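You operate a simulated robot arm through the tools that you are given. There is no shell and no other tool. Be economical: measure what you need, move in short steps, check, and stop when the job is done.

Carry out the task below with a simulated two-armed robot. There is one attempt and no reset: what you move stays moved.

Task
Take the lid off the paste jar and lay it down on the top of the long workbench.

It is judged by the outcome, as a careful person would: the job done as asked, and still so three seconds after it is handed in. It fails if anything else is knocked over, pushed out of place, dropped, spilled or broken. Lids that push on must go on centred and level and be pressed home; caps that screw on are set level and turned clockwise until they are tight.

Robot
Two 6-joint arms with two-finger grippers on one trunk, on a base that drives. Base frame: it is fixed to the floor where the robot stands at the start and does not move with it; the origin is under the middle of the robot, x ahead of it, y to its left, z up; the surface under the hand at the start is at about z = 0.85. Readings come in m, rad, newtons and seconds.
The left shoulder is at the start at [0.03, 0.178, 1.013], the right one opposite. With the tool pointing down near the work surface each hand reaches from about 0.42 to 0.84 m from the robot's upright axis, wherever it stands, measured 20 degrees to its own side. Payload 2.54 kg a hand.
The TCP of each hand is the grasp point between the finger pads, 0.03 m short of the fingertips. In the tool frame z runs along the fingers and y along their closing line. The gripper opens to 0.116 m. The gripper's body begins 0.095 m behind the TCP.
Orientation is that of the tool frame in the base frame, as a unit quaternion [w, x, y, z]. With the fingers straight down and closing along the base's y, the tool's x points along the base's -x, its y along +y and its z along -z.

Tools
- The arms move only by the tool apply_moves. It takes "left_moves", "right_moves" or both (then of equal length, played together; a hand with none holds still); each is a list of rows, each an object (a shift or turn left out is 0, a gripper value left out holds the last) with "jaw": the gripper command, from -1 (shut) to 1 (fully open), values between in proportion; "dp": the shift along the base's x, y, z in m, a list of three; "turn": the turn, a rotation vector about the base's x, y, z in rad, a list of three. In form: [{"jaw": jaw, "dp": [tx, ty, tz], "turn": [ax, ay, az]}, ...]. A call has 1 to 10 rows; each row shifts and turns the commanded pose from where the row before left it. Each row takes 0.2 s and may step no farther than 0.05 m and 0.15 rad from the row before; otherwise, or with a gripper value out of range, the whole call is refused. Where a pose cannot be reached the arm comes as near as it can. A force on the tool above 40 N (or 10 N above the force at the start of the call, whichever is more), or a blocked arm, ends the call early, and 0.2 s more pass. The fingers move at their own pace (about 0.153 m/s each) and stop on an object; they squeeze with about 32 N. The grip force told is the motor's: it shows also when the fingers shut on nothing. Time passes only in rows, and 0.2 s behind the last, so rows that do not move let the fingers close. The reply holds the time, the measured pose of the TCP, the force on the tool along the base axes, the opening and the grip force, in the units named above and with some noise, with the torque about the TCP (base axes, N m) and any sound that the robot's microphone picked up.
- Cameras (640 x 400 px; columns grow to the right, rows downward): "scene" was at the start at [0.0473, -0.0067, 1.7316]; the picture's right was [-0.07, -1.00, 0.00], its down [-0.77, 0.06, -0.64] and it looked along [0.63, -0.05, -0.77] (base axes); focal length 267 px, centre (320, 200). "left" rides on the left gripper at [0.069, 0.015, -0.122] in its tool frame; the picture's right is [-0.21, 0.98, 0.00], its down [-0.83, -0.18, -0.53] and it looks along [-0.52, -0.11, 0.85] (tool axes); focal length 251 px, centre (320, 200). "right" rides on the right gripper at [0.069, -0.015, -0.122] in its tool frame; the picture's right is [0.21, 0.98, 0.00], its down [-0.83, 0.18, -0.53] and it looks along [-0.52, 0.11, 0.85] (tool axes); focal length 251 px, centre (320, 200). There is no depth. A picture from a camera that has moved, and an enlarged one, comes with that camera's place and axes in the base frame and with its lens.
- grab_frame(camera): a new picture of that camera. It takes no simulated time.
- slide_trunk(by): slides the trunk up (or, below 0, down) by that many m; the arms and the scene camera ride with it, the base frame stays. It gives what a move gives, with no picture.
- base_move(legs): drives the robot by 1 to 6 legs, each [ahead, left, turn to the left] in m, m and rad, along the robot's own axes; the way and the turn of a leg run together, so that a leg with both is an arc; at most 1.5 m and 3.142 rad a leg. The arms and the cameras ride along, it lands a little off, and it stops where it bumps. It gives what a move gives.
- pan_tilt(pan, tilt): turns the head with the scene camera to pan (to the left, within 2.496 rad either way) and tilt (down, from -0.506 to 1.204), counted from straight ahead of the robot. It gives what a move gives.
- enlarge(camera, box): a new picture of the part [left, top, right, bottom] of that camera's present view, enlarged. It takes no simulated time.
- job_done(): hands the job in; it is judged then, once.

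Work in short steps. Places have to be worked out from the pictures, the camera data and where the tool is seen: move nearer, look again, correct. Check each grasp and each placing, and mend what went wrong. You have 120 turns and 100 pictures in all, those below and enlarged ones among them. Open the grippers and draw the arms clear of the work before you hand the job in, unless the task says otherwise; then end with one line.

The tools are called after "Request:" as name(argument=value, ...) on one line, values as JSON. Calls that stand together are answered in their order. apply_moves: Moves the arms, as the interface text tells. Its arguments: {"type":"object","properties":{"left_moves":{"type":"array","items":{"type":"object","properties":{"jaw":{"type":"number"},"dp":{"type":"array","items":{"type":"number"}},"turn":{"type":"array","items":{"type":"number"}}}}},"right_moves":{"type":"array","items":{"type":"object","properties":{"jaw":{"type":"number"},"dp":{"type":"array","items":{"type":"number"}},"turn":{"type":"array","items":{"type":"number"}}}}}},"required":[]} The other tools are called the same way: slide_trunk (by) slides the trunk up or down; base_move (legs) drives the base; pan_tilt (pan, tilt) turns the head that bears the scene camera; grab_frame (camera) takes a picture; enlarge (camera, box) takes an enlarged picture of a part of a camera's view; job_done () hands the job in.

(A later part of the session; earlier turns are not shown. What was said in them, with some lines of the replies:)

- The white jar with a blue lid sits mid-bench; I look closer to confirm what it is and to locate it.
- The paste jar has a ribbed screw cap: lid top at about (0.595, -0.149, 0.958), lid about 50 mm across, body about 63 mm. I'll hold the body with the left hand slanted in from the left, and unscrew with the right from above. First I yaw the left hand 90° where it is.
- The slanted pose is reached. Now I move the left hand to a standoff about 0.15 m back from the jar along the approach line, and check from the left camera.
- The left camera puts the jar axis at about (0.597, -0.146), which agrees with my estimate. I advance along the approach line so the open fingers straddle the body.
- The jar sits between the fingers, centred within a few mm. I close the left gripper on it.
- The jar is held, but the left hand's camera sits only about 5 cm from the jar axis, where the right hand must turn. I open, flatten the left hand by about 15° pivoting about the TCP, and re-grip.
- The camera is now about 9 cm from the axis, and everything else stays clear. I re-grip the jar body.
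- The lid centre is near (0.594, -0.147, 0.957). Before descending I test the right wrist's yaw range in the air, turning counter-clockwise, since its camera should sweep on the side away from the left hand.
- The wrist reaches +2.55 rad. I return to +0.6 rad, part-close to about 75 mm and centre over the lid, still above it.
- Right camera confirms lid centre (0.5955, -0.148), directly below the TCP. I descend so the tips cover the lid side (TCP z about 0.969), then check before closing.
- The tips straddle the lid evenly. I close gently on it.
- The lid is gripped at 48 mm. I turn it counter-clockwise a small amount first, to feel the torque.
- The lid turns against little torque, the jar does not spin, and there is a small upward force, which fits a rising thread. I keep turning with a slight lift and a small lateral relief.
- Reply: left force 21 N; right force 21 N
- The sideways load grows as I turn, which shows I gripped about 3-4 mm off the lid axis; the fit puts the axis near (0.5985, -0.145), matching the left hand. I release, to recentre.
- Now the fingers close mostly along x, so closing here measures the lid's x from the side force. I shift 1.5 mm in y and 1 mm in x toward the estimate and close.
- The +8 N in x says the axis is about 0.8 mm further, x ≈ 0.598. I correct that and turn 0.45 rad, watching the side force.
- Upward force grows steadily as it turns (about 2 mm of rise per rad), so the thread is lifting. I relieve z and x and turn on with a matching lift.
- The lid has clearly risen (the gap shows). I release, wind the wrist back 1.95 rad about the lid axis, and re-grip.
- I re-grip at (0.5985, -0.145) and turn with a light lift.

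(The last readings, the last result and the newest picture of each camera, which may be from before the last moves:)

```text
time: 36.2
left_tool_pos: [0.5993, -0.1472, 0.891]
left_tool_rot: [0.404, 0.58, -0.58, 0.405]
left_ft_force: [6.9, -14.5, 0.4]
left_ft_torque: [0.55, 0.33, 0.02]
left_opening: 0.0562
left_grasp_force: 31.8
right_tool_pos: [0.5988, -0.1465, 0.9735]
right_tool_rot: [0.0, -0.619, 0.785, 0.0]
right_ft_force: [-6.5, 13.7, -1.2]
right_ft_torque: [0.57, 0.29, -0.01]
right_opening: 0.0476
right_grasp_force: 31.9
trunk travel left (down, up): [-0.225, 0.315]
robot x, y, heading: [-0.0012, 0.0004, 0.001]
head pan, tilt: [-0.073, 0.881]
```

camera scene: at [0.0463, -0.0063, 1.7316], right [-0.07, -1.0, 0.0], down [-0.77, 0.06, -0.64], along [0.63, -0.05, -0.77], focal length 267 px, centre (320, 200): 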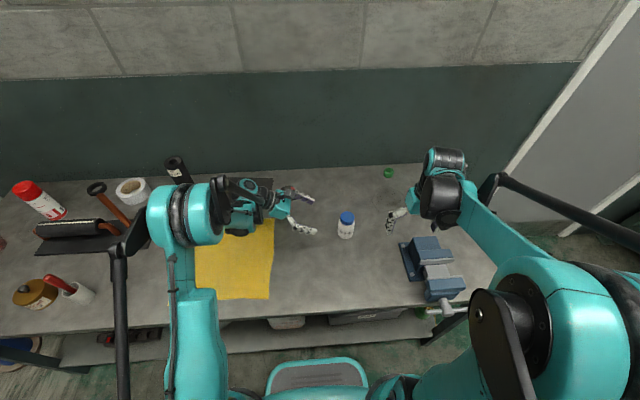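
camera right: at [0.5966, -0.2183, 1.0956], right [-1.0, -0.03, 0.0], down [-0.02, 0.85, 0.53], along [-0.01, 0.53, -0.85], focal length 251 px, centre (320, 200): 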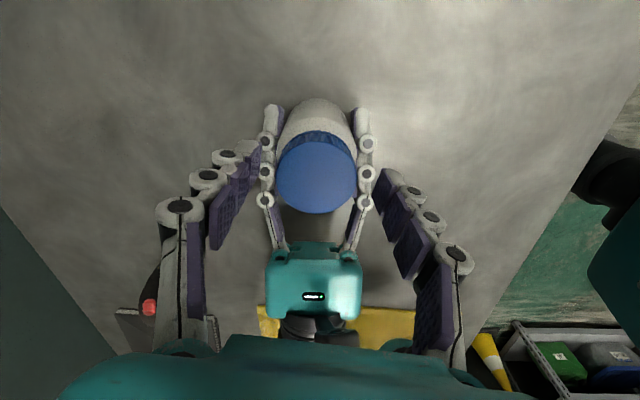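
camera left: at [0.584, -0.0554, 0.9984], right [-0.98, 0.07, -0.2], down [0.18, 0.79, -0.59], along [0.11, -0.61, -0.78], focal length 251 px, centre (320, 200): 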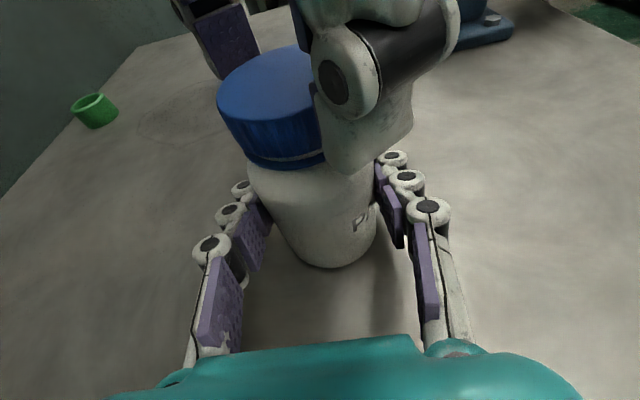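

The lift rate matches now; I relieve the side load (−x, +y) and keep turning.

Request:
apply_moves(right_moves=[{"dp": [-0.0006, 0.0012, 0.0002], "turn": [0, 0, 0.15]}, {"dp": [0, 0, 0.0002], "turn": [0, 0, 0.15]}, {"dp": [0, 0, 0.0002], "turn": [0, 0, 0.15]}, {"dp": [0, 0, 0.0002], "turn": [0, 0, 0.15]}])

Request:
apply_moves(right_moves=[{"dp": [0, 0, 0.0002], "turn": [0, 0, 0.15]}, {"dp": [0, 0, 0.0002], "turn": [0, 0, 0.15]}, {"dp": [0, 0, 0.0002], "turn": [0, 0, 0.15]}, {"dp": [0, 0, 0.0002], "turn": [0, 0, 0.15]}])

Request:
grab_frame(camera="left")

```text
time: 37.2
left_tool_pos: [0.5981, -0.1456, 0.8916]
left_tool_rot: [-0.405, -0.58, 0.58, -0.404]
left_ft_force: [-2.8, 1.0, 1.5]
left_ft_torque: [-0.24, -0.12, 0.03]
left_opening: 0.0567
left_grasp_force: 31.4
right_tool_pos: [0.597, -0.1459, 0.9748]
right_tool_rot: [0.001, 0.823, -0.569, 0.001]
right_ft_force: [4.0, -1.2, -1.3]
right_ft_torque: [0.1, -0.23, -0.01]
right_opening: 0.0481
right_grasp_force: 32.0
trunk travel left (down, up): [-0.225, 0.315]
robot x, y, heading: [-0.0001, -0.0028, 0.002]
head pan, tilt: [-0.073, 0.881]
```

```text
time: 38.2
left_tool_pos: [0.5982, -0.146, 0.892]
left_tool_rot: [0.404, 0.581, -0.579, 0.405]
left_ft_force: [-10.6, 11.5, 12.8]
left_ft_torque: [-0.64, -0.18, 0.01]
left_opening: 0.0566
left_grasp_force: 32.9
right_tool_pos: [0.5995, -0.1445, 0.9763]
right_tool_rot: [0.0, 0.954, -0.301, 0.001]
right_ft_force: [10.4, -11.3, -13.2]
right_ft_torque: [-0.34, -0.67, 0.04]
right_opening: 0.0478
right_grasp_force: 32.0
trunk travel left (down, up): [-0.225, 0.315]
robot x, y, heading: [0.0022, -0.0016, 0.007]
head pan, tilt: [-0.073, 0.881]
```

```text
69 pictures are left
camera left: at [0.584, -0.0552, 0.9986], right [-0.98, 0.07, -0.2], down [0.18, 0.79, -0.59], along [0.11, -0.61, -0.78], focal length 251 px, centre (320, 200)
```

left: 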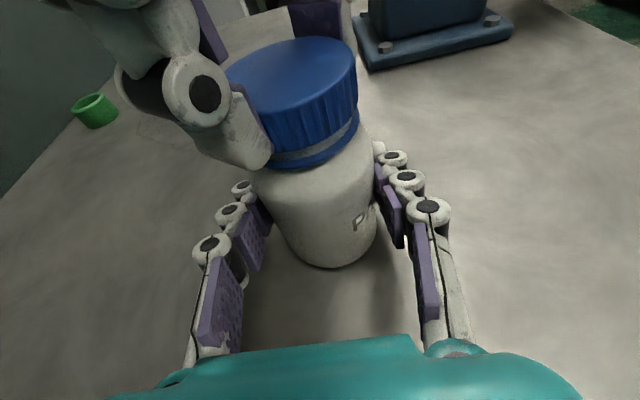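

The gap is larger now. Another release, wind back and re-grip cycle.

Request:
apply_moves(right_moves=[{"jaw": -0.1}, {"jaw": 0.3}, {"jaw": 0.3}, {"turn": [0, 0, -0.15]}, {"turn": [0, 0, -0.15]}, {"turn": [0, 0, -0.15]}, {"turn": [0, 0, -0.15]}, {"turn": [0, 0, -0.15]}, {"turn": [0, 0, -0.15]}, {"turn": [0, 0, -0.15]}])

Request:
apply_moves(right_moves=[{"turn": [0, 0, -0.15]}, {"turn": [0, 0, -0.15]}, {"turn": [0, 0, -0.15]}, {"turn": [0, 0, -0.15]}, {"turn": [0, 0, -0.15]}, {"turn": [0, 0, -0.15]}, {}, {}])

Request:
grab_frame(camera="left")

Request:
grab_frame(camera="right")

```text
time: 40.4
left_tool_pos: [0.5972, -0.1458, 0.8916]
left_tool_rot: [-0.405, -0.579, 0.581, -0.404]
left_ft_force: [-0.7, 0.7, -0.5]
left_ft_torque: [-0.05, 0.0, -0.04]
left_opening: 0.0564
left_grasp_force: 32.1
right_tool_pos: [0.596, -0.1452, 0.9761]
right_tool_rot: [0.0, -0.674, 0.738, 0.0]
right_ft_force: [0.0, 0.9, 0.5]
right_ft_torque: [-0.02, 0.01, 0.0]
right_opening: 0.0754
right_grasp_force: 0.0
trunk travel left (down, up): [-0.225, 0.315]
robot x, y, heading: [0.0011, -0.0018, 0.002]
head pan, tilt: [-0.073, 0.881]
```

```text
time: 42.2
left_tool_pos: [0.5985, -0.1465, 0.8923]
left_tool_rot: [-0.405, -0.58, 0.58, -0.404]
left_ft_force: [0.0, -0.2, 0.4]
left_ft_torque: [0.01, -0.01, 0.04]
left_opening: 0.0562
left_grasp_force: 31.6
right_tool_pos: [0.5988, -0.1453, 0.9766]
right_tool_rot: [0.0, -0.286, 0.958, -0.001]
right_ft_force: [-0.3, 0.7, -0.1]
right_ft_torque: [0.02, 0.01, -0.02]
right_opening: 0.0755
right_grasp_force: 0.0
trunk travel left (down, up): [-0.225, 0.315]
robot x, y, heading: [-0.0014, 0.0015, 0.002]
head pan, tilt: [-0.073, 0.881]
```

```text
68 pictures are left
camera left: at [0.5841, -0.0554, 0.9984], right [-0.98, 0.07, -0.2], down [0.18, 0.79, -0.59], along [0.11, -0.61, -0.78], focal length 251 px, centre (320, 200)
```

left: 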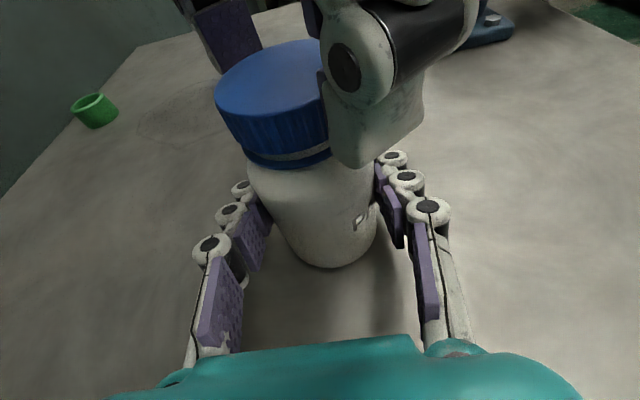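

```text
67 pictures are left
camera right: at [0.5471, -0.1958, 1.0979], right [-0.71, 0.7, 0.0], down [0.59, 0.6, 0.53], along [0.37, 0.38, -0.85], focal length 251 px, centre (320, 200)
```

right: 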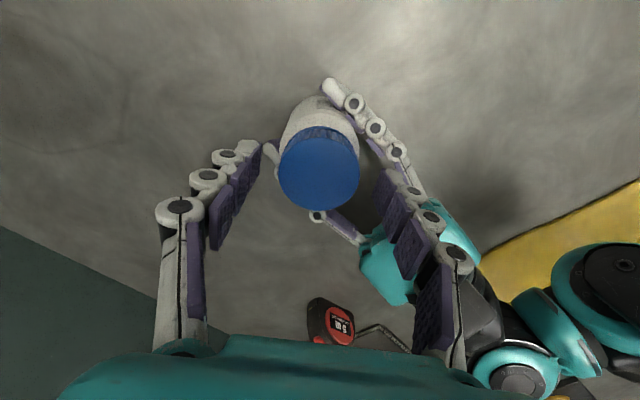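

I close again and continue turning with lift.

Request:
apply_moves(right_moves=[{"jaw": 0.0}, {"jaw": -0.2}, {"jaw": -1}, {"jaw": -1}, {"dp": [0, 0, 0.0001], "turn": [0, 0, 0.15]}, {"dp": [0, 0, 0.0001], "turn": [0, 0, 0.15]}, {"dp": [0, 0, 0.0001], "turn": [0, 0, 0.15]}, {"dp": [0, 0, 0.0001], "turn": [0, 0, 0.15]}])

Request:
apply_moves(right_moves=[{"dp": [0, 0, 0.0001], "turn": [0, 0, 0.15]}, {"dp": [0, 0, 0.0001], "turn": [0, 0, 0.15]}, {"dp": [0, 0, 0.0001], "turn": [0, 0, 0.15]}, {"dp": [0, 0, 0.0001], "turn": [0, 0, 0.15]}])

Request:
grab_frame(camera="left")

```text
time: 44.0
left_tool_pos: [0.5983, -0.1469, 0.8914]
left_tool_rot: [-0.404, -0.58, 0.58, -0.405]
left_ft_force: [-2.4, 4.0, -0.2]
left_ft_torque: [-0.24, -0.12, 0.04]
left_opening: 0.0565
left_grasp_force: 32.1
right_tool_pos: [0.5983, -0.1454, 0.975]
right_tool_rot: [-0.001, -0.558, 0.83, 0.0]
right_ft_force: [2.6, -3.2, 2.1]
right_ft_torque: [-0.09, -0.09, -0.01]
right_opening: 0.0481
right_grasp_force: 32.2
trunk travel left (down, up): [-0.225, 0.315]
robot x, y, heading: [-0.0008, 0.0024, -0.0]
head pan, tilt: [-0.073, 0.881]
```

```text
time: 45.0
left_tool_pos: [0.5983, -0.1454, 0.8921]
left_tool_rot: [0.405, 0.58, -0.58, 0.404]
left_ft_force: [1.2, 1.4, -0.2]
left_ft_torque: [-0.18, 0.05, 0.04]
left_opening: 0.0564
left_grasp_force: 31.7
right_tool_pos: [0.5972, -0.1434, 0.9775]
right_tool_rot: [0.0, 0.778, -0.629, 0.001]
right_ft_force: [-1.4, -1.8, -0.3]
right_ft_torque: [-0.04, 0.03, -0.01]
right_opening: 0.0483
right_grasp_force: 32.1
trunk travel left (down, up): [-0.225, 0.315]
robot x, y, heading: [-0.0017, -0.0007, -0.001]
head pan, tilt: [-0.073, 0.881]
```

```text
66 pictures are left
camera left: at [0.5842, -0.0555, 0.9983], right [-0.98, 0.07, -0.2], down [0.18, 0.79, -0.59], along [0.11, -0.61, -0.78], focal length 251 px, centre (320, 200)
```

left: 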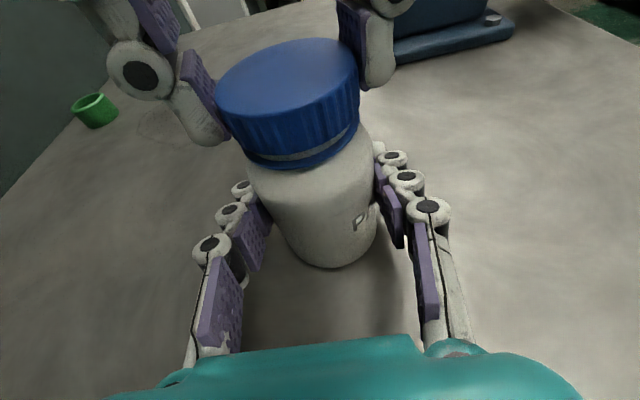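

Forces are very small now. I finish this turn to about 2.5 rad and then try a 2 mm lift to see whether it's free.

Request:
apply_moves(right_moves=[{"dp": [0, 0, 0.0001], "turn": [0, 0, 0.15]}, {"dp": [0, 0, 0.0001], "turn": [0, 0, 0.15]}, {"dp": [0, 0, 0.0001], "turn": [0, 0, 0.15]}, {"dp": [0, 0, 0.0001], "turn": [0, 0, 0.15]}, {}])

Request:
apply_moves(right_moves=[{"dp": [0, 0, 0.001]}, {"dp": [0, 0, 0.001]}])

Request:
grab_frame(camera="left")

```text
time: 46.2
left_tool_pos: [0.5988, -0.146, 0.8912]
left_tool_rot: [-0.405, -0.579, 0.58, -0.404]
left_ft_force: [0.2, -0.4, -0.9]
left_ft_torque: [0.02, -0.01, 0.02]
left_opening: 0.0563
left_grasp_force: 32.0
right_tool_pos: [0.599, -0.1462, 0.9765]
right_tool_rot: [0.0, 0.928, -0.371, -0.001]
right_ft_force: [0.6, 0.1, 0.4]
right_ft_torque: [0.0, 0.01, -0.01]
right_opening: 0.0481
right_grasp_force: 32.1
trunk travel left (down, up): [-0.225, 0.315]
robot x, y, heading: [0.0006, 0.0018, 0.005]
head pan, tilt: [-0.073, 0.881]
```

```text
time: 46.8
left_tool_pos: [0.5988, -0.1448, 0.8911]
left_tool_rot: [-0.405, -0.58, 0.58, -0.404]
left_ft_force: [-2.1, 2.2, -0.5]
left_ft_torque: [-0.17, -0.15, -0.02]
left_opening: 0.0565
left_grasp_force: 31.8
right_tool_pos: [0.5984, -0.1446, 0.9776]
right_tool_rot: [0.0, 0.928, -0.372, 0.0]
right_ft_force: [1.7, -2.3, -1.8]
right_ft_torque: [-0.04, -0.04, -0.02]
right_opening: 0.0481
right_grasp_force: 31.6
trunk travel left (down, up): [-0.225, 0.315]
robot x, y, heading: [-0.002, -0.0011, -0.004]
head pan, tilt: [-0.073, 0.881]
```

```text
65 pictures are left
camera left: at [0.584, -0.0553, 0.9984], right [-0.98, 0.07, -0.2], down [0.18, 0.79, -0.59], along [0.11, -0.61, -0.78], focal length 251 px, centre (320, 200)
```

left: 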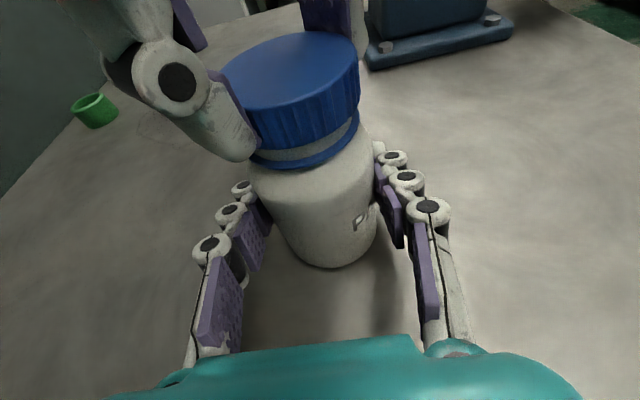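

It's free: 2 mm lift with under 2 N. I lift slowly straight up.

Request:
apply_moves(right_moves=[{"dp": [0, 0, 0.003]}, {"dp": [0, 0, 0.004]}, {"dp": [0, 0, 0.006]}, {"dp": [0, 0, 0.01]}, {}])

Request:
grab_frame(camera="left")

```text
time: 48.0
left_tool_pos: [0.5976, -0.1455, 0.8919]
left_tool_rot: [-0.405, -0.579, 0.58, -0.404]
left_ft_force: [-0.7, 0.2, 0.6]
left_ft_torque: [-0.04, 0.01, -0.02]
left_opening: 0.0562
left_grasp_force: 32.1
right_tool_pos: [0.598, -0.1453, 1.0023]
right_tool_rot: [0.0, 0.928, -0.372, 0.0]
right_ft_force: [0.7, -0.9, 1.1]
right_ft_torque: [0.0, 0.02, 0.03]
right_opening: 0.0477
right_grasp_force: 31.7
trunk travel left (down, up): [-0.225, 0.315]
robot x, y, heading: [-0.0017, 0.004, 0.003]
head pan, tilt: [-0.073, 0.881]
```

```text
64 pictures are left
camera left: at [0.584, -0.0555, 0.9983], right [-0.98, 0.07, -0.2], down [0.18, 0.79, -0.59], along [0.11, -0.61, -0.78], focal length 251 px, centre (320, 200)
```

left: 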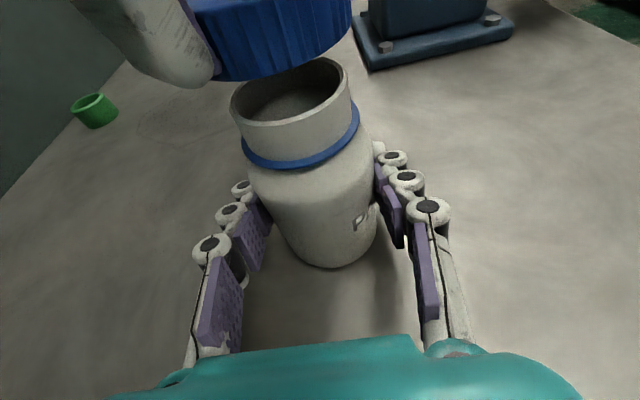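

The lid is off and the jar mouth is clear. I raise it further and carry it right and ahead to bare bench near (0.66, -0.27).

Request:
apply_moves(right_moves=[{"dp": [0, 0, 0.03]}, {"dp": [0, 0, 0.03]}, {"dp": [0.016, -0.031, 0]}, {"dp": [0.016, -0.031, 0]}, {"dp": [0.016, -0.031, 0]}, {"dp": [0.014, -0.032, 0]}, {"dp": [0, 0, -0.04]}, {"dp": [0, 0, -0.04]}, {}])

Request:
grab_frame(camera="left")

Request:
grab_frame(camera="scene")

Request:
grab_frame(camera="right")

```text
time: 50.0
left_tool_pos: [0.5987, -0.146, 0.891]
left_tool_rot: [-0.405, -0.579, 0.58, -0.404]
left_ft_force: [-0.3, 0.5, -0.1]
left_ft_torque: [0.04, -0.01, 0.02]
left_opening: 0.0564
left_grasp_force: 32.3
right_tool_pos: [0.6614, -0.2726, 0.9807]
right_tool_rot: [0.0, 0.928, -0.372, 0.0]
right_ft_force: [-0.7, -0.8, -0.5]
right_ft_torque: [-0.03, 0.0, 0.01]
right_opening: 0.0479
right_grasp_force: 31.8
trunk travel left (down, up): [-0.225, 0.315]
robot x, y, heading: [0.0005, -0.0014, -0.001]
head pan, tilt: [-0.073, 0.881]
```

```text
63 pictures are left
camera left: at [0.584, -0.0554, 0.9983], right [-0.98, 0.07, -0.2], down [0.18, 0.79, -0.59], along [0.11, -0.61, -0.78], focal length 251 px, centre (320, 200)
```

left: 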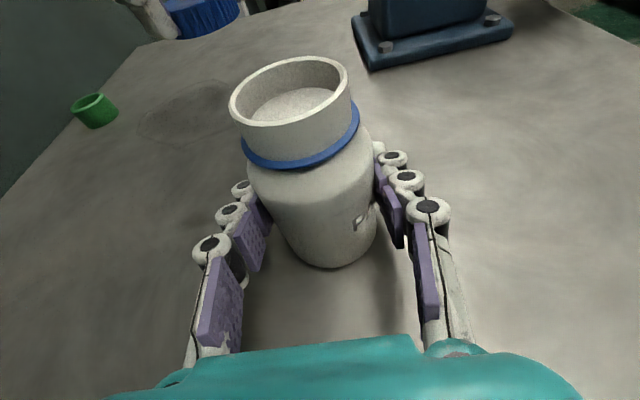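

```text
62 pictures are left
camera scene: at [0.0475, -0.0066, 1.7316], right [-0.07, -1.0, 0.0], down [-0.77, 0.06, -0.64], along [0.63, -0.05, -0.77], focal length 267 px, centre (320, 200)
```

scene: 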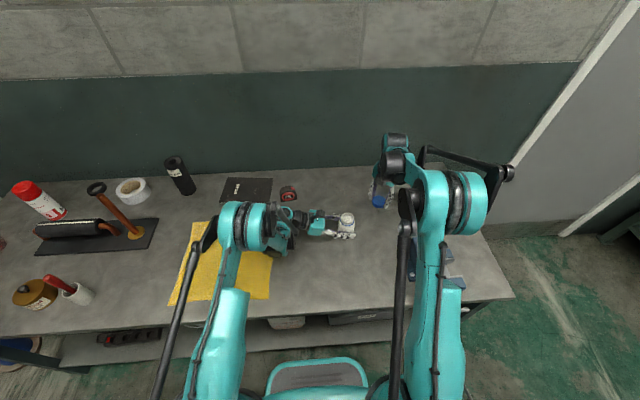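

```text
61 pictures are left
camera right: at [0.7202, -0.3091, 1.1035], right [-0.52, -0.85, 0.0], down [-0.72, 0.44, 0.53], along [-0.46, 0.28, -0.85], focal length 251 px, centre (320, 200)
```

right: 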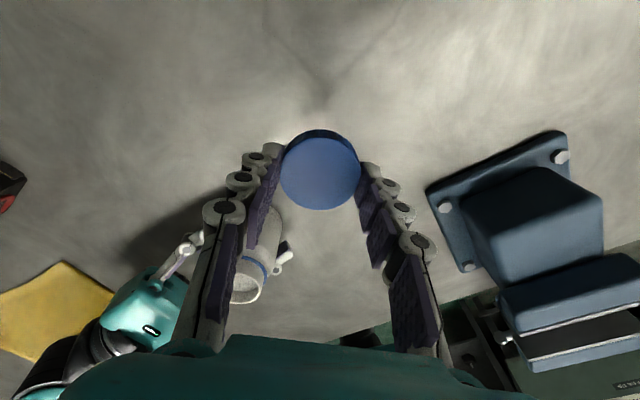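

The spot below is bare. I lower to about 1 cm above the expected contact.

Request:
apply_moves(right_moves=[{"dp": [0, 0, -0.03]}, {"dp": [0, 0, -0.03]}, {"dp": [0, 0, -0.022]}, {}])

Request:
enlarge(camera="left", box=[60, 0, 300, 150])

```text
time: 51.0
left_tool_pos: [0.5978, -0.1456, 0.8915]
left_tool_rot: [-0.405, -0.58, 0.58, -0.404]
left_ft_force: [-0.9, -0.6, 0.3]
left_ft_torque: [-0.04, 0.03, -0.04]
left_opening: 0.0564
left_grasp_force: 32.0
right_tool_pos: [0.6603, -0.2726, 0.8996]
right_tool_rot: [0.0, 0.929, -0.371, 0.0]
right_ft_force: [-0.3, -0.2, 0.2]
right_ft_torque: [0.0, -0.01, -0.01]
right_opening: 0.0482
right_grasp_force: 32.1
trunk travel left (down, up): [-0.225, 0.315]
robot x, y, heading: [-0.0012, -0.0014, -0.0]
head pan, tilt: [-0.073, 0.881]
```

```text
2.67 times, centred on (180, 75) of left
camera zoom: at [0.584, -0.0554, 0.9984], right [-0.98, 0.07, -0.2], down [0.18, 0.79, -0.59], along [0.11, -0.61, -0.78], focal length 670 px, centre (693, 533)
```

zoom: 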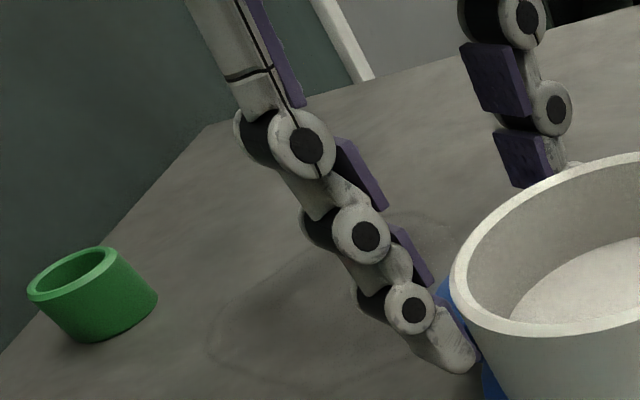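

Clear so far, with no contact. I step down in small increments, watching the force.

Request:
apply_moves(right_moves=[{"dp": [0, 0, -0.004]}, {"dp": [0, 0, -0.003]}, {"dp": [0, 0, -0.002]}, {}])

Request:
apply_moves(right_moves=[{"dp": [0, 0, -0.002]}, {"dp": [0, 0, -0.001]}, {}])

```text
time: 52.0
left_tool_pos: [0.5985, -0.1457, 0.8909]
left_tool_rot: [-0.405, -0.58, 0.58, -0.405]
left_ft_force: [0.0, 0.1, -0.2]
left_ft_torque: [0.0, 0.02, 0.0]
left_opening: 0.0564
left_grasp_force: 31.8
right_tool_pos: [0.6603, -0.2704, 0.8913]
right_tool_rot: [0.0, 0.929, -0.371, -0.001]
right_ft_force: [0.3, -0.3, -0.2]
right_ft_torque: [0.03, 0.0, -0.01]
right_opening: 0.048
right_grasp_force: 32.2
trunk travel left (down, up): [-0.225, 0.315]
robot x, y, heading: [-0.0033, 0.001, -0.002]
head pan, tilt: [-0.073, 0.881]
```

```text
time: 52.8
left_tool_pos: [0.5988, -0.146, 0.8904]
left_tool_rot: [-0.404, -0.58, 0.58, -0.404]
left_ft_force: [-0.6, 0.5, -0.9]
left_ft_torque: [-0.04, -0.01, 0.02]
left_opening: 0.0561
left_grasp_force: 31.3
right_tool_pos: [0.6603, -0.271, 0.8874]
right_tool_rot: [0.0, 0.928, -0.372, 0.0]
right_ft_force: [-0.4, -0.9, -0.8]
right_ft_torque: [-0.01, 0.0, 0.0]
right_opening: 0.0481
right_grasp_force: 32.7
trunk travel left (down, up): [-0.225, 0.315]
robot x, y, heading: [-0.0038, -0.0012, 0.001]
head pan, tilt: [-0.073, 0.881]
```

Still no contact; I continue in 1 mm steps.

Request:
apply_moves(right_moves=[{"dp": [0, 0, -0.001]}, {"dp": [0, 0, -0.001]}, {}])

Request:
apply_moves(right_moves=[{"dp": [0, 0, -0.001]}, {}])

Request:
enlarge(camera="scene", box=[336, 160, 432, 220])

```text
time: 53.6
left_tool_pos: [0.5968, -0.1459, 0.8921]
left_tool_rot: [-0.405, -0.58, 0.58, -0.404]
left_ft_force: [0.1, 0.3, -0.1]
left_ft_torque: [0.0, 0.01, 0.01]
left_opening: 0.0562
left_grasp_force: 32.7
right_tool_pos: [0.6592, -0.2701, 0.8863]
right_tool_rot: [0.0, 0.929, -0.371, 0.0]
right_ft_force: [-0.1, -0.1, 0.6]
right_ft_torque: [0.01, 0.0, -0.01]
right_opening: 0.0479
right_grasp_force: 31.7
trunk travel left (down, up): [-0.225, 0.315]
robot x, y, heading: [0.0014, -0.0018, 0.001]
head pan, tilt: [-0.073, 0.881]
```

```text
time: 54.2
left_tool_pos: [0.5979, -0.1459, 0.8925]
left_tool_rot: [-0.406, -0.58, 0.58, -0.404]
left_ft_force: [-0.2, -0.8, -0.1]
left_ft_torque: [-0.02, -0.01, 0.05]
left_opening: 0.0563
left_grasp_force: 32.1
right_tool_pos: [0.659, -0.2706, 0.8844]
right_tool_rot: [0.0, 0.928, -0.372, -0.001]
right_ft_force: [-0.1, 0.2, 0.3]
right_ft_torque: [-0.03, -0.01, 0.03]
right_opening: 0.0478
right_grasp_force: 31.9
trunk travel left (down, up): [-0.225, 0.315]
robot x, y, heading: [0.0011, -0.0011, 0.001]
head pan, tilt: [-0.073, 0.881]
```

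```text
6.67 times, centred on (384, 190) of scene
camera zoom: at [0.0476, -0.0068, 1.7316], right [-0.07, -1.0, 0.0], down [-0.77, 0.06, -0.64], along [0.63, -0.05, -0.77], focal length 1780 px, centre (-107, 267)
```

zoom: 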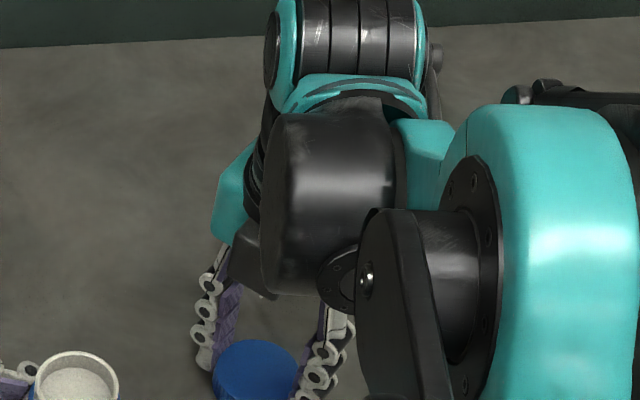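

Very near. More 1 mm steps.

Request:
apply_moves(right_moves=[{"dp": [0, 0, -0.001]}, {}])

Request:
apply_moves(right_moves=[{"dp": [0, 0, -0.001]}, {}])

Request:
apply_moves(right_moves=[{"dp": [0, 0, -0.001]}, {}])

Request:
enlarge(camera="scene", box=[346, 190, 410, 230])

```text
time: 54.8
left_tool_pos: [0.5984, -0.1462, 0.8911]
left_tool_rot: [-0.405, -0.58, 0.581, -0.403]
left_ft_force: [1.3, 0.6, 0.9]
left_ft_torque: [-0.03, 0.02, 0.01]
left_opening: 0.0563
left_grasp_force: 32.4
right_tool_pos: [0.6586, -0.2699, 0.8851]
right_tool_rot: [0.0, 0.929, -0.371, 0.0]
right_ft_force: [0.1, 0.6, -0.1]
right_ft_torque: [0.01, 0.03, 0.01]
right_opening: 0.0479
right_grasp_force: 32.3
trunk travel left (down, up): [-0.225, 0.315]
robot x, y, heading: [-0.002, 0.0013, 0.0]
head pan, tilt: [-0.073, 0.881]
```

```text
time: 55.4
left_tool_pos: [0.5972, -0.1462, 0.8915]
left_tool_rot: [-0.405, -0.579, 0.581, -0.404]
left_ft_force: [-0.3, -0.7, -0.3]
left_ft_torque: [0.02, -0.04, -0.01]
left_opening: 0.0562
left_grasp_force: 32.5
right_tool_pos: [0.6594, -0.2699, 0.8833]
right_tool_rot: [0.0, 0.929, -0.371, 0.0]
right_ft_force: [-0.2, 0.4, 0.8]
right_ft_torque: [0.01, 0.04, -0.02]
right_opening: 0.0477
right_grasp_force: 32.2
trunk travel left (down, up): [-0.225, 0.315]
robot x, y, heading: [0.0008, 0.0018, 0.001]
head pan, tilt: [-0.073, 0.881]
```

```text
time: 56.0
left_tool_pos: [0.5979, -0.1464, 0.8916]
left_tool_rot: [-0.405, -0.58, 0.58, -0.404]
left_ft_force: [-0.4, -1.1, 0.1]
left_ft_torque: [0.05, 0.03, -0.02]
left_opening: 0.0562
left_grasp_force: 32.4
right_tool_pos: [0.6588, -0.2705, 0.8826]
right_tool_rot: [-0.001, 0.928, -0.373, 0.0]
right_ft_force: [1.8, -0.5, 9.1]
right_ft_torque: [-0.1, -0.19, 0.01]
right_opening: 0.0479
right_grasp_force: 32.0
trunk travel left (down, up): [-0.225, 0.315]
robot x, y, heading: [-0.0011, -0.0008, -0.001]
head pan, tilt: [-0.073, 0.881]
```

```text
10.00 times, centred on (378, 210) of scene
camera zoom: at [0.047, -0.0067, 1.7317], right [-0.07, -1.0, 0.0], down [-0.77, 0.06, -0.64], along [0.63, -0.05, -0.77], focal length 2670 px, centre (-260, 100)
```

zoom: 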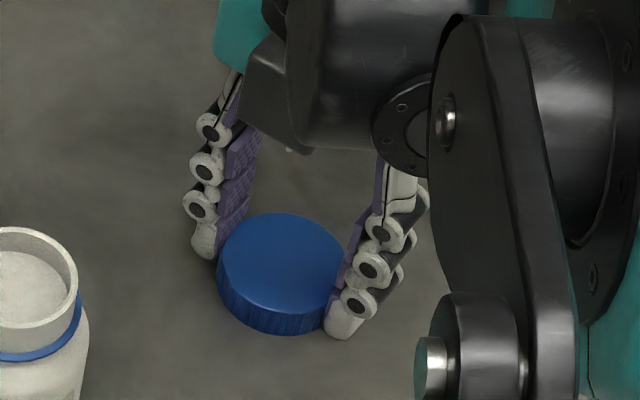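

Contact at 9 N: the lid rests on the bench. I open slowly and lift straight up.

Request:
apply_moves(right_moves=[{"dp": [0, 0, 0.0005], "jaw": -0.15}, {"jaw": 0.0}, {"jaw": 0.2}, {"jaw": 0.5}, {}])

Request:
apply_moves(right_moves=[{"dp": [0, 0, 0.02]}, {"dp": [0, 0, 0.04]}, {"dp": [0, 0, 0.05]}, {"dp": [0, 0, 0.05]}, {}])

Request:
grab_frame(camera="right")

```text
time: 57.2
left_tool_pos: [0.5982, -0.1462, 0.8919]
left_tool_rot: [-0.405, -0.58, 0.58, -0.404]
left_ft_force: [-0.4, 0.3, 0.6]
left_ft_torque: [-0.01, 0.05, 0.0]
left_opening: 0.0564
left_grasp_force: 32.4
right_tool_pos: [0.6592, -0.269, 0.8826]
right_tool_rot: [0.0, 0.928, -0.371, 0.0]
right_ft_force: [0.3, 0.2, -0.4]
right_ft_torque: [0.02, 0.0, 0.0]
right_opening: 0.0871
right_grasp_force: 0.0
trunk travel left (down, up): [-0.225, 0.315]
robot x, y, heading: [-0.0004, -0.0012, 0.005]
head pan, tilt: [-0.073, 0.881]
```

```text
time: 58.4
left_tool_pos: [0.5995, -0.1463, 0.892]
left_tool_rot: [-0.405, -0.579, 0.58, -0.404]
left_ft_force: [0.5, 0.1, 0.0]
left_ft_torque: [-0.08, -0.03, 0.01]
left_opening: 0.0564
left_grasp_force: 31.9
right_tool_pos: [0.6574, -0.2703, 1.0425]
right_tool_rot: [0.0, 0.928, -0.372, 0.0]
right_ft_force: [0.1, 0.0, 0.8]
right_ft_torque: [0.03, 0.01, -0.01]
right_opening: 0.087
right_grasp_force: 0.0
trunk travel left (down, up): [-0.225, 0.315]
robot x, y, heading: [0.0005, -0.002, -0.001]
head pan, tilt: [-0.073, 0.881]
```

```text
57 pictures are left
camera right: at [0.717, -0.3079, 1.165], right [-0.52, -0.85, 0.0], down [-0.72, 0.44, 0.53], along [-0.46, 0.28, -0.85], focal length 251 px, centre (320, 200)
```

right: 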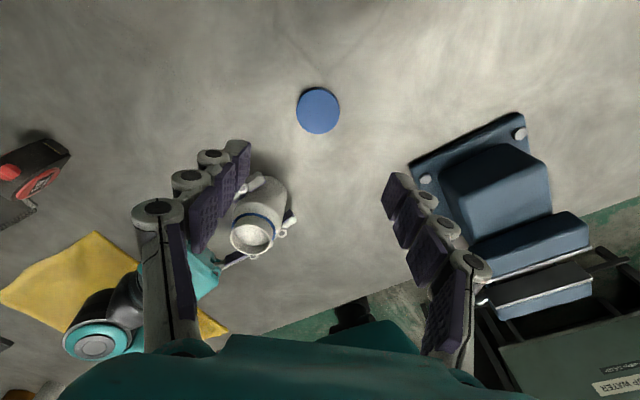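

The lid lies flat on the bench. Now I release the jar with the left hand and back out along its approach line, the right hand moving back and up.

Request:
apply_moves(left_moves=[{"jaw": 0.1}, {"jaw": 0.4}, {"jaw": 1}, {"jaw": 1}, {"jaw": 1}], right_moves=[{"dp": [0, 0, 0.03]}, {"dp": [-0.04, 0, 0.02]}, {"dp": [-0.04, -0.01, 0]}, {"dp": [-0.04, -0.01, 0]}, {}])

Request:
apply_moves(left_moves=[{"dp": [0, 0.019, 0.007]}, {"dp": [0, 0.028, 0.0105]}, {"dp": [0, 0.028, 0.0105]}, {"dp": [0, 0.028, 0.0105]}, {"dp": [0, 0.028, 0.0105]}, {"dp": [0, 0.01, 0.04]}, {"dp": [0, 0.01, 0.04]}, {}])

Request:
grab_frame(camera="scene")

Request:
grab_frame(camera="left")

```text
time: 59.6
left_tool_pos: [0.5987, -0.1455, 0.8903]
left_tool_rot: [0.405, 0.58, -0.58, 0.404]
left_ft_force: [0.8, 0.4, -0.3]
left_ft_torque: [-0.07, 0.01, -0.03]
left_opening: 0.1159
left_grasp_force: 0.0
right_tool_pos: [0.5409, -0.2895, 1.0907]
right_tool_rot: [0.0, 0.929, -0.371, 0.0]
right_ft_force: [-0.9, -0.7, -1.4]
right_ft_torque: [0.05, 0.05, 0.02]
right_opening: 0.0868
right_grasp_force: 0.0
trunk travel left (down, up): [-0.225, 0.315]
robot x, y, heading: [-0.0014, 0.0017, -0.002]
head pan, tilt: [-0.073, 0.881]
```

```text
time: 61.4
left_tool_pos: [0.5982, 0.0049, 1.0198]
left_tool_rot: [-0.406, -0.579, 0.58, -0.404]
left_ft_force: [0.3, 0.1, 0.6]
left_ft_torque: [-0.01, 0.02, -0.06]
left_opening: 0.116
left_grasp_force: 0.0
right_tool_pos: [0.5383, -0.2904, 1.0897]
right_tool_rot: [0.0, 0.928, -0.372, 0.0]
right_ft_force: [0.6, 0.3, -0.3]
right_ft_torque: [0.01, 0.05, -0.04]
right_opening: 0.087
right_grasp_force: 0.0
trunk travel left (down, up): [-0.225, 0.315]
robot x, y, heading: [0.0023, -0.0021, -0.002]
head pan, tilt: [-0.073, 0.881]
```

```text
56 pictures are left
camera scene: at [0.048, -0.0071, 1.7315], right [-0.07, -1.0, 0.0], down [-0.77, 0.06, -0.64], along [0.63, -0.05, -0.77], focal length 267 px, centre (320, 200)
```

scene: 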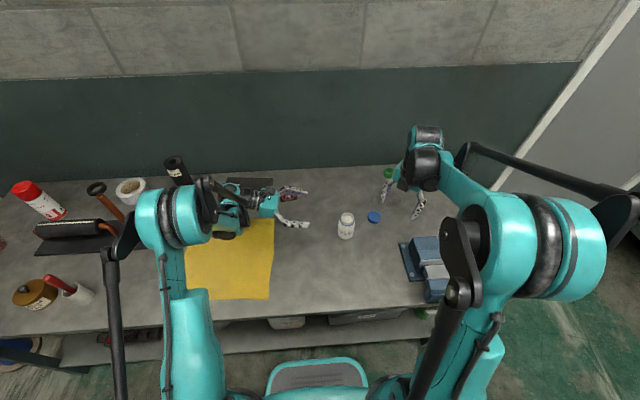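

```text
55 pictures are left
camera left: at [0.5834, 0.095, 1.1276], right [-0.98, 0.07, -0.2], down [0.18, 0.79, -0.59], along [0.11, -0.61, -0.78], focal length 251 px, centre (320, 200)
```

left: 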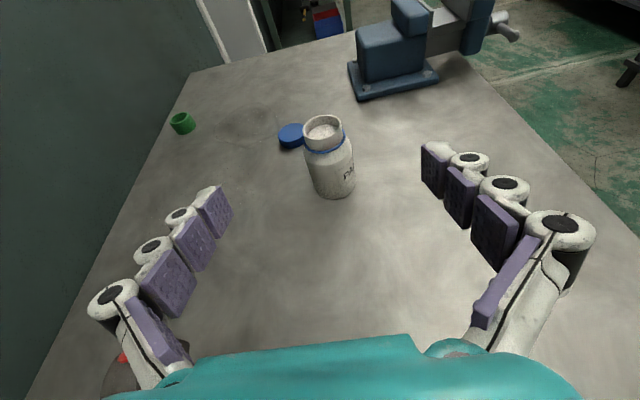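

The jar stands upright in place, the lid lies flat beside it, everything else looks undisturbed, and both grippers are open and clear. I hand in.

Request:
job_done()

```text
The job is handed in.
```

The paste jar's lid is unscrewed and lying flat on the workbench beside the jar. The jar stands upright where it was, nothing else looks disturbed, and both hands are open and clear.
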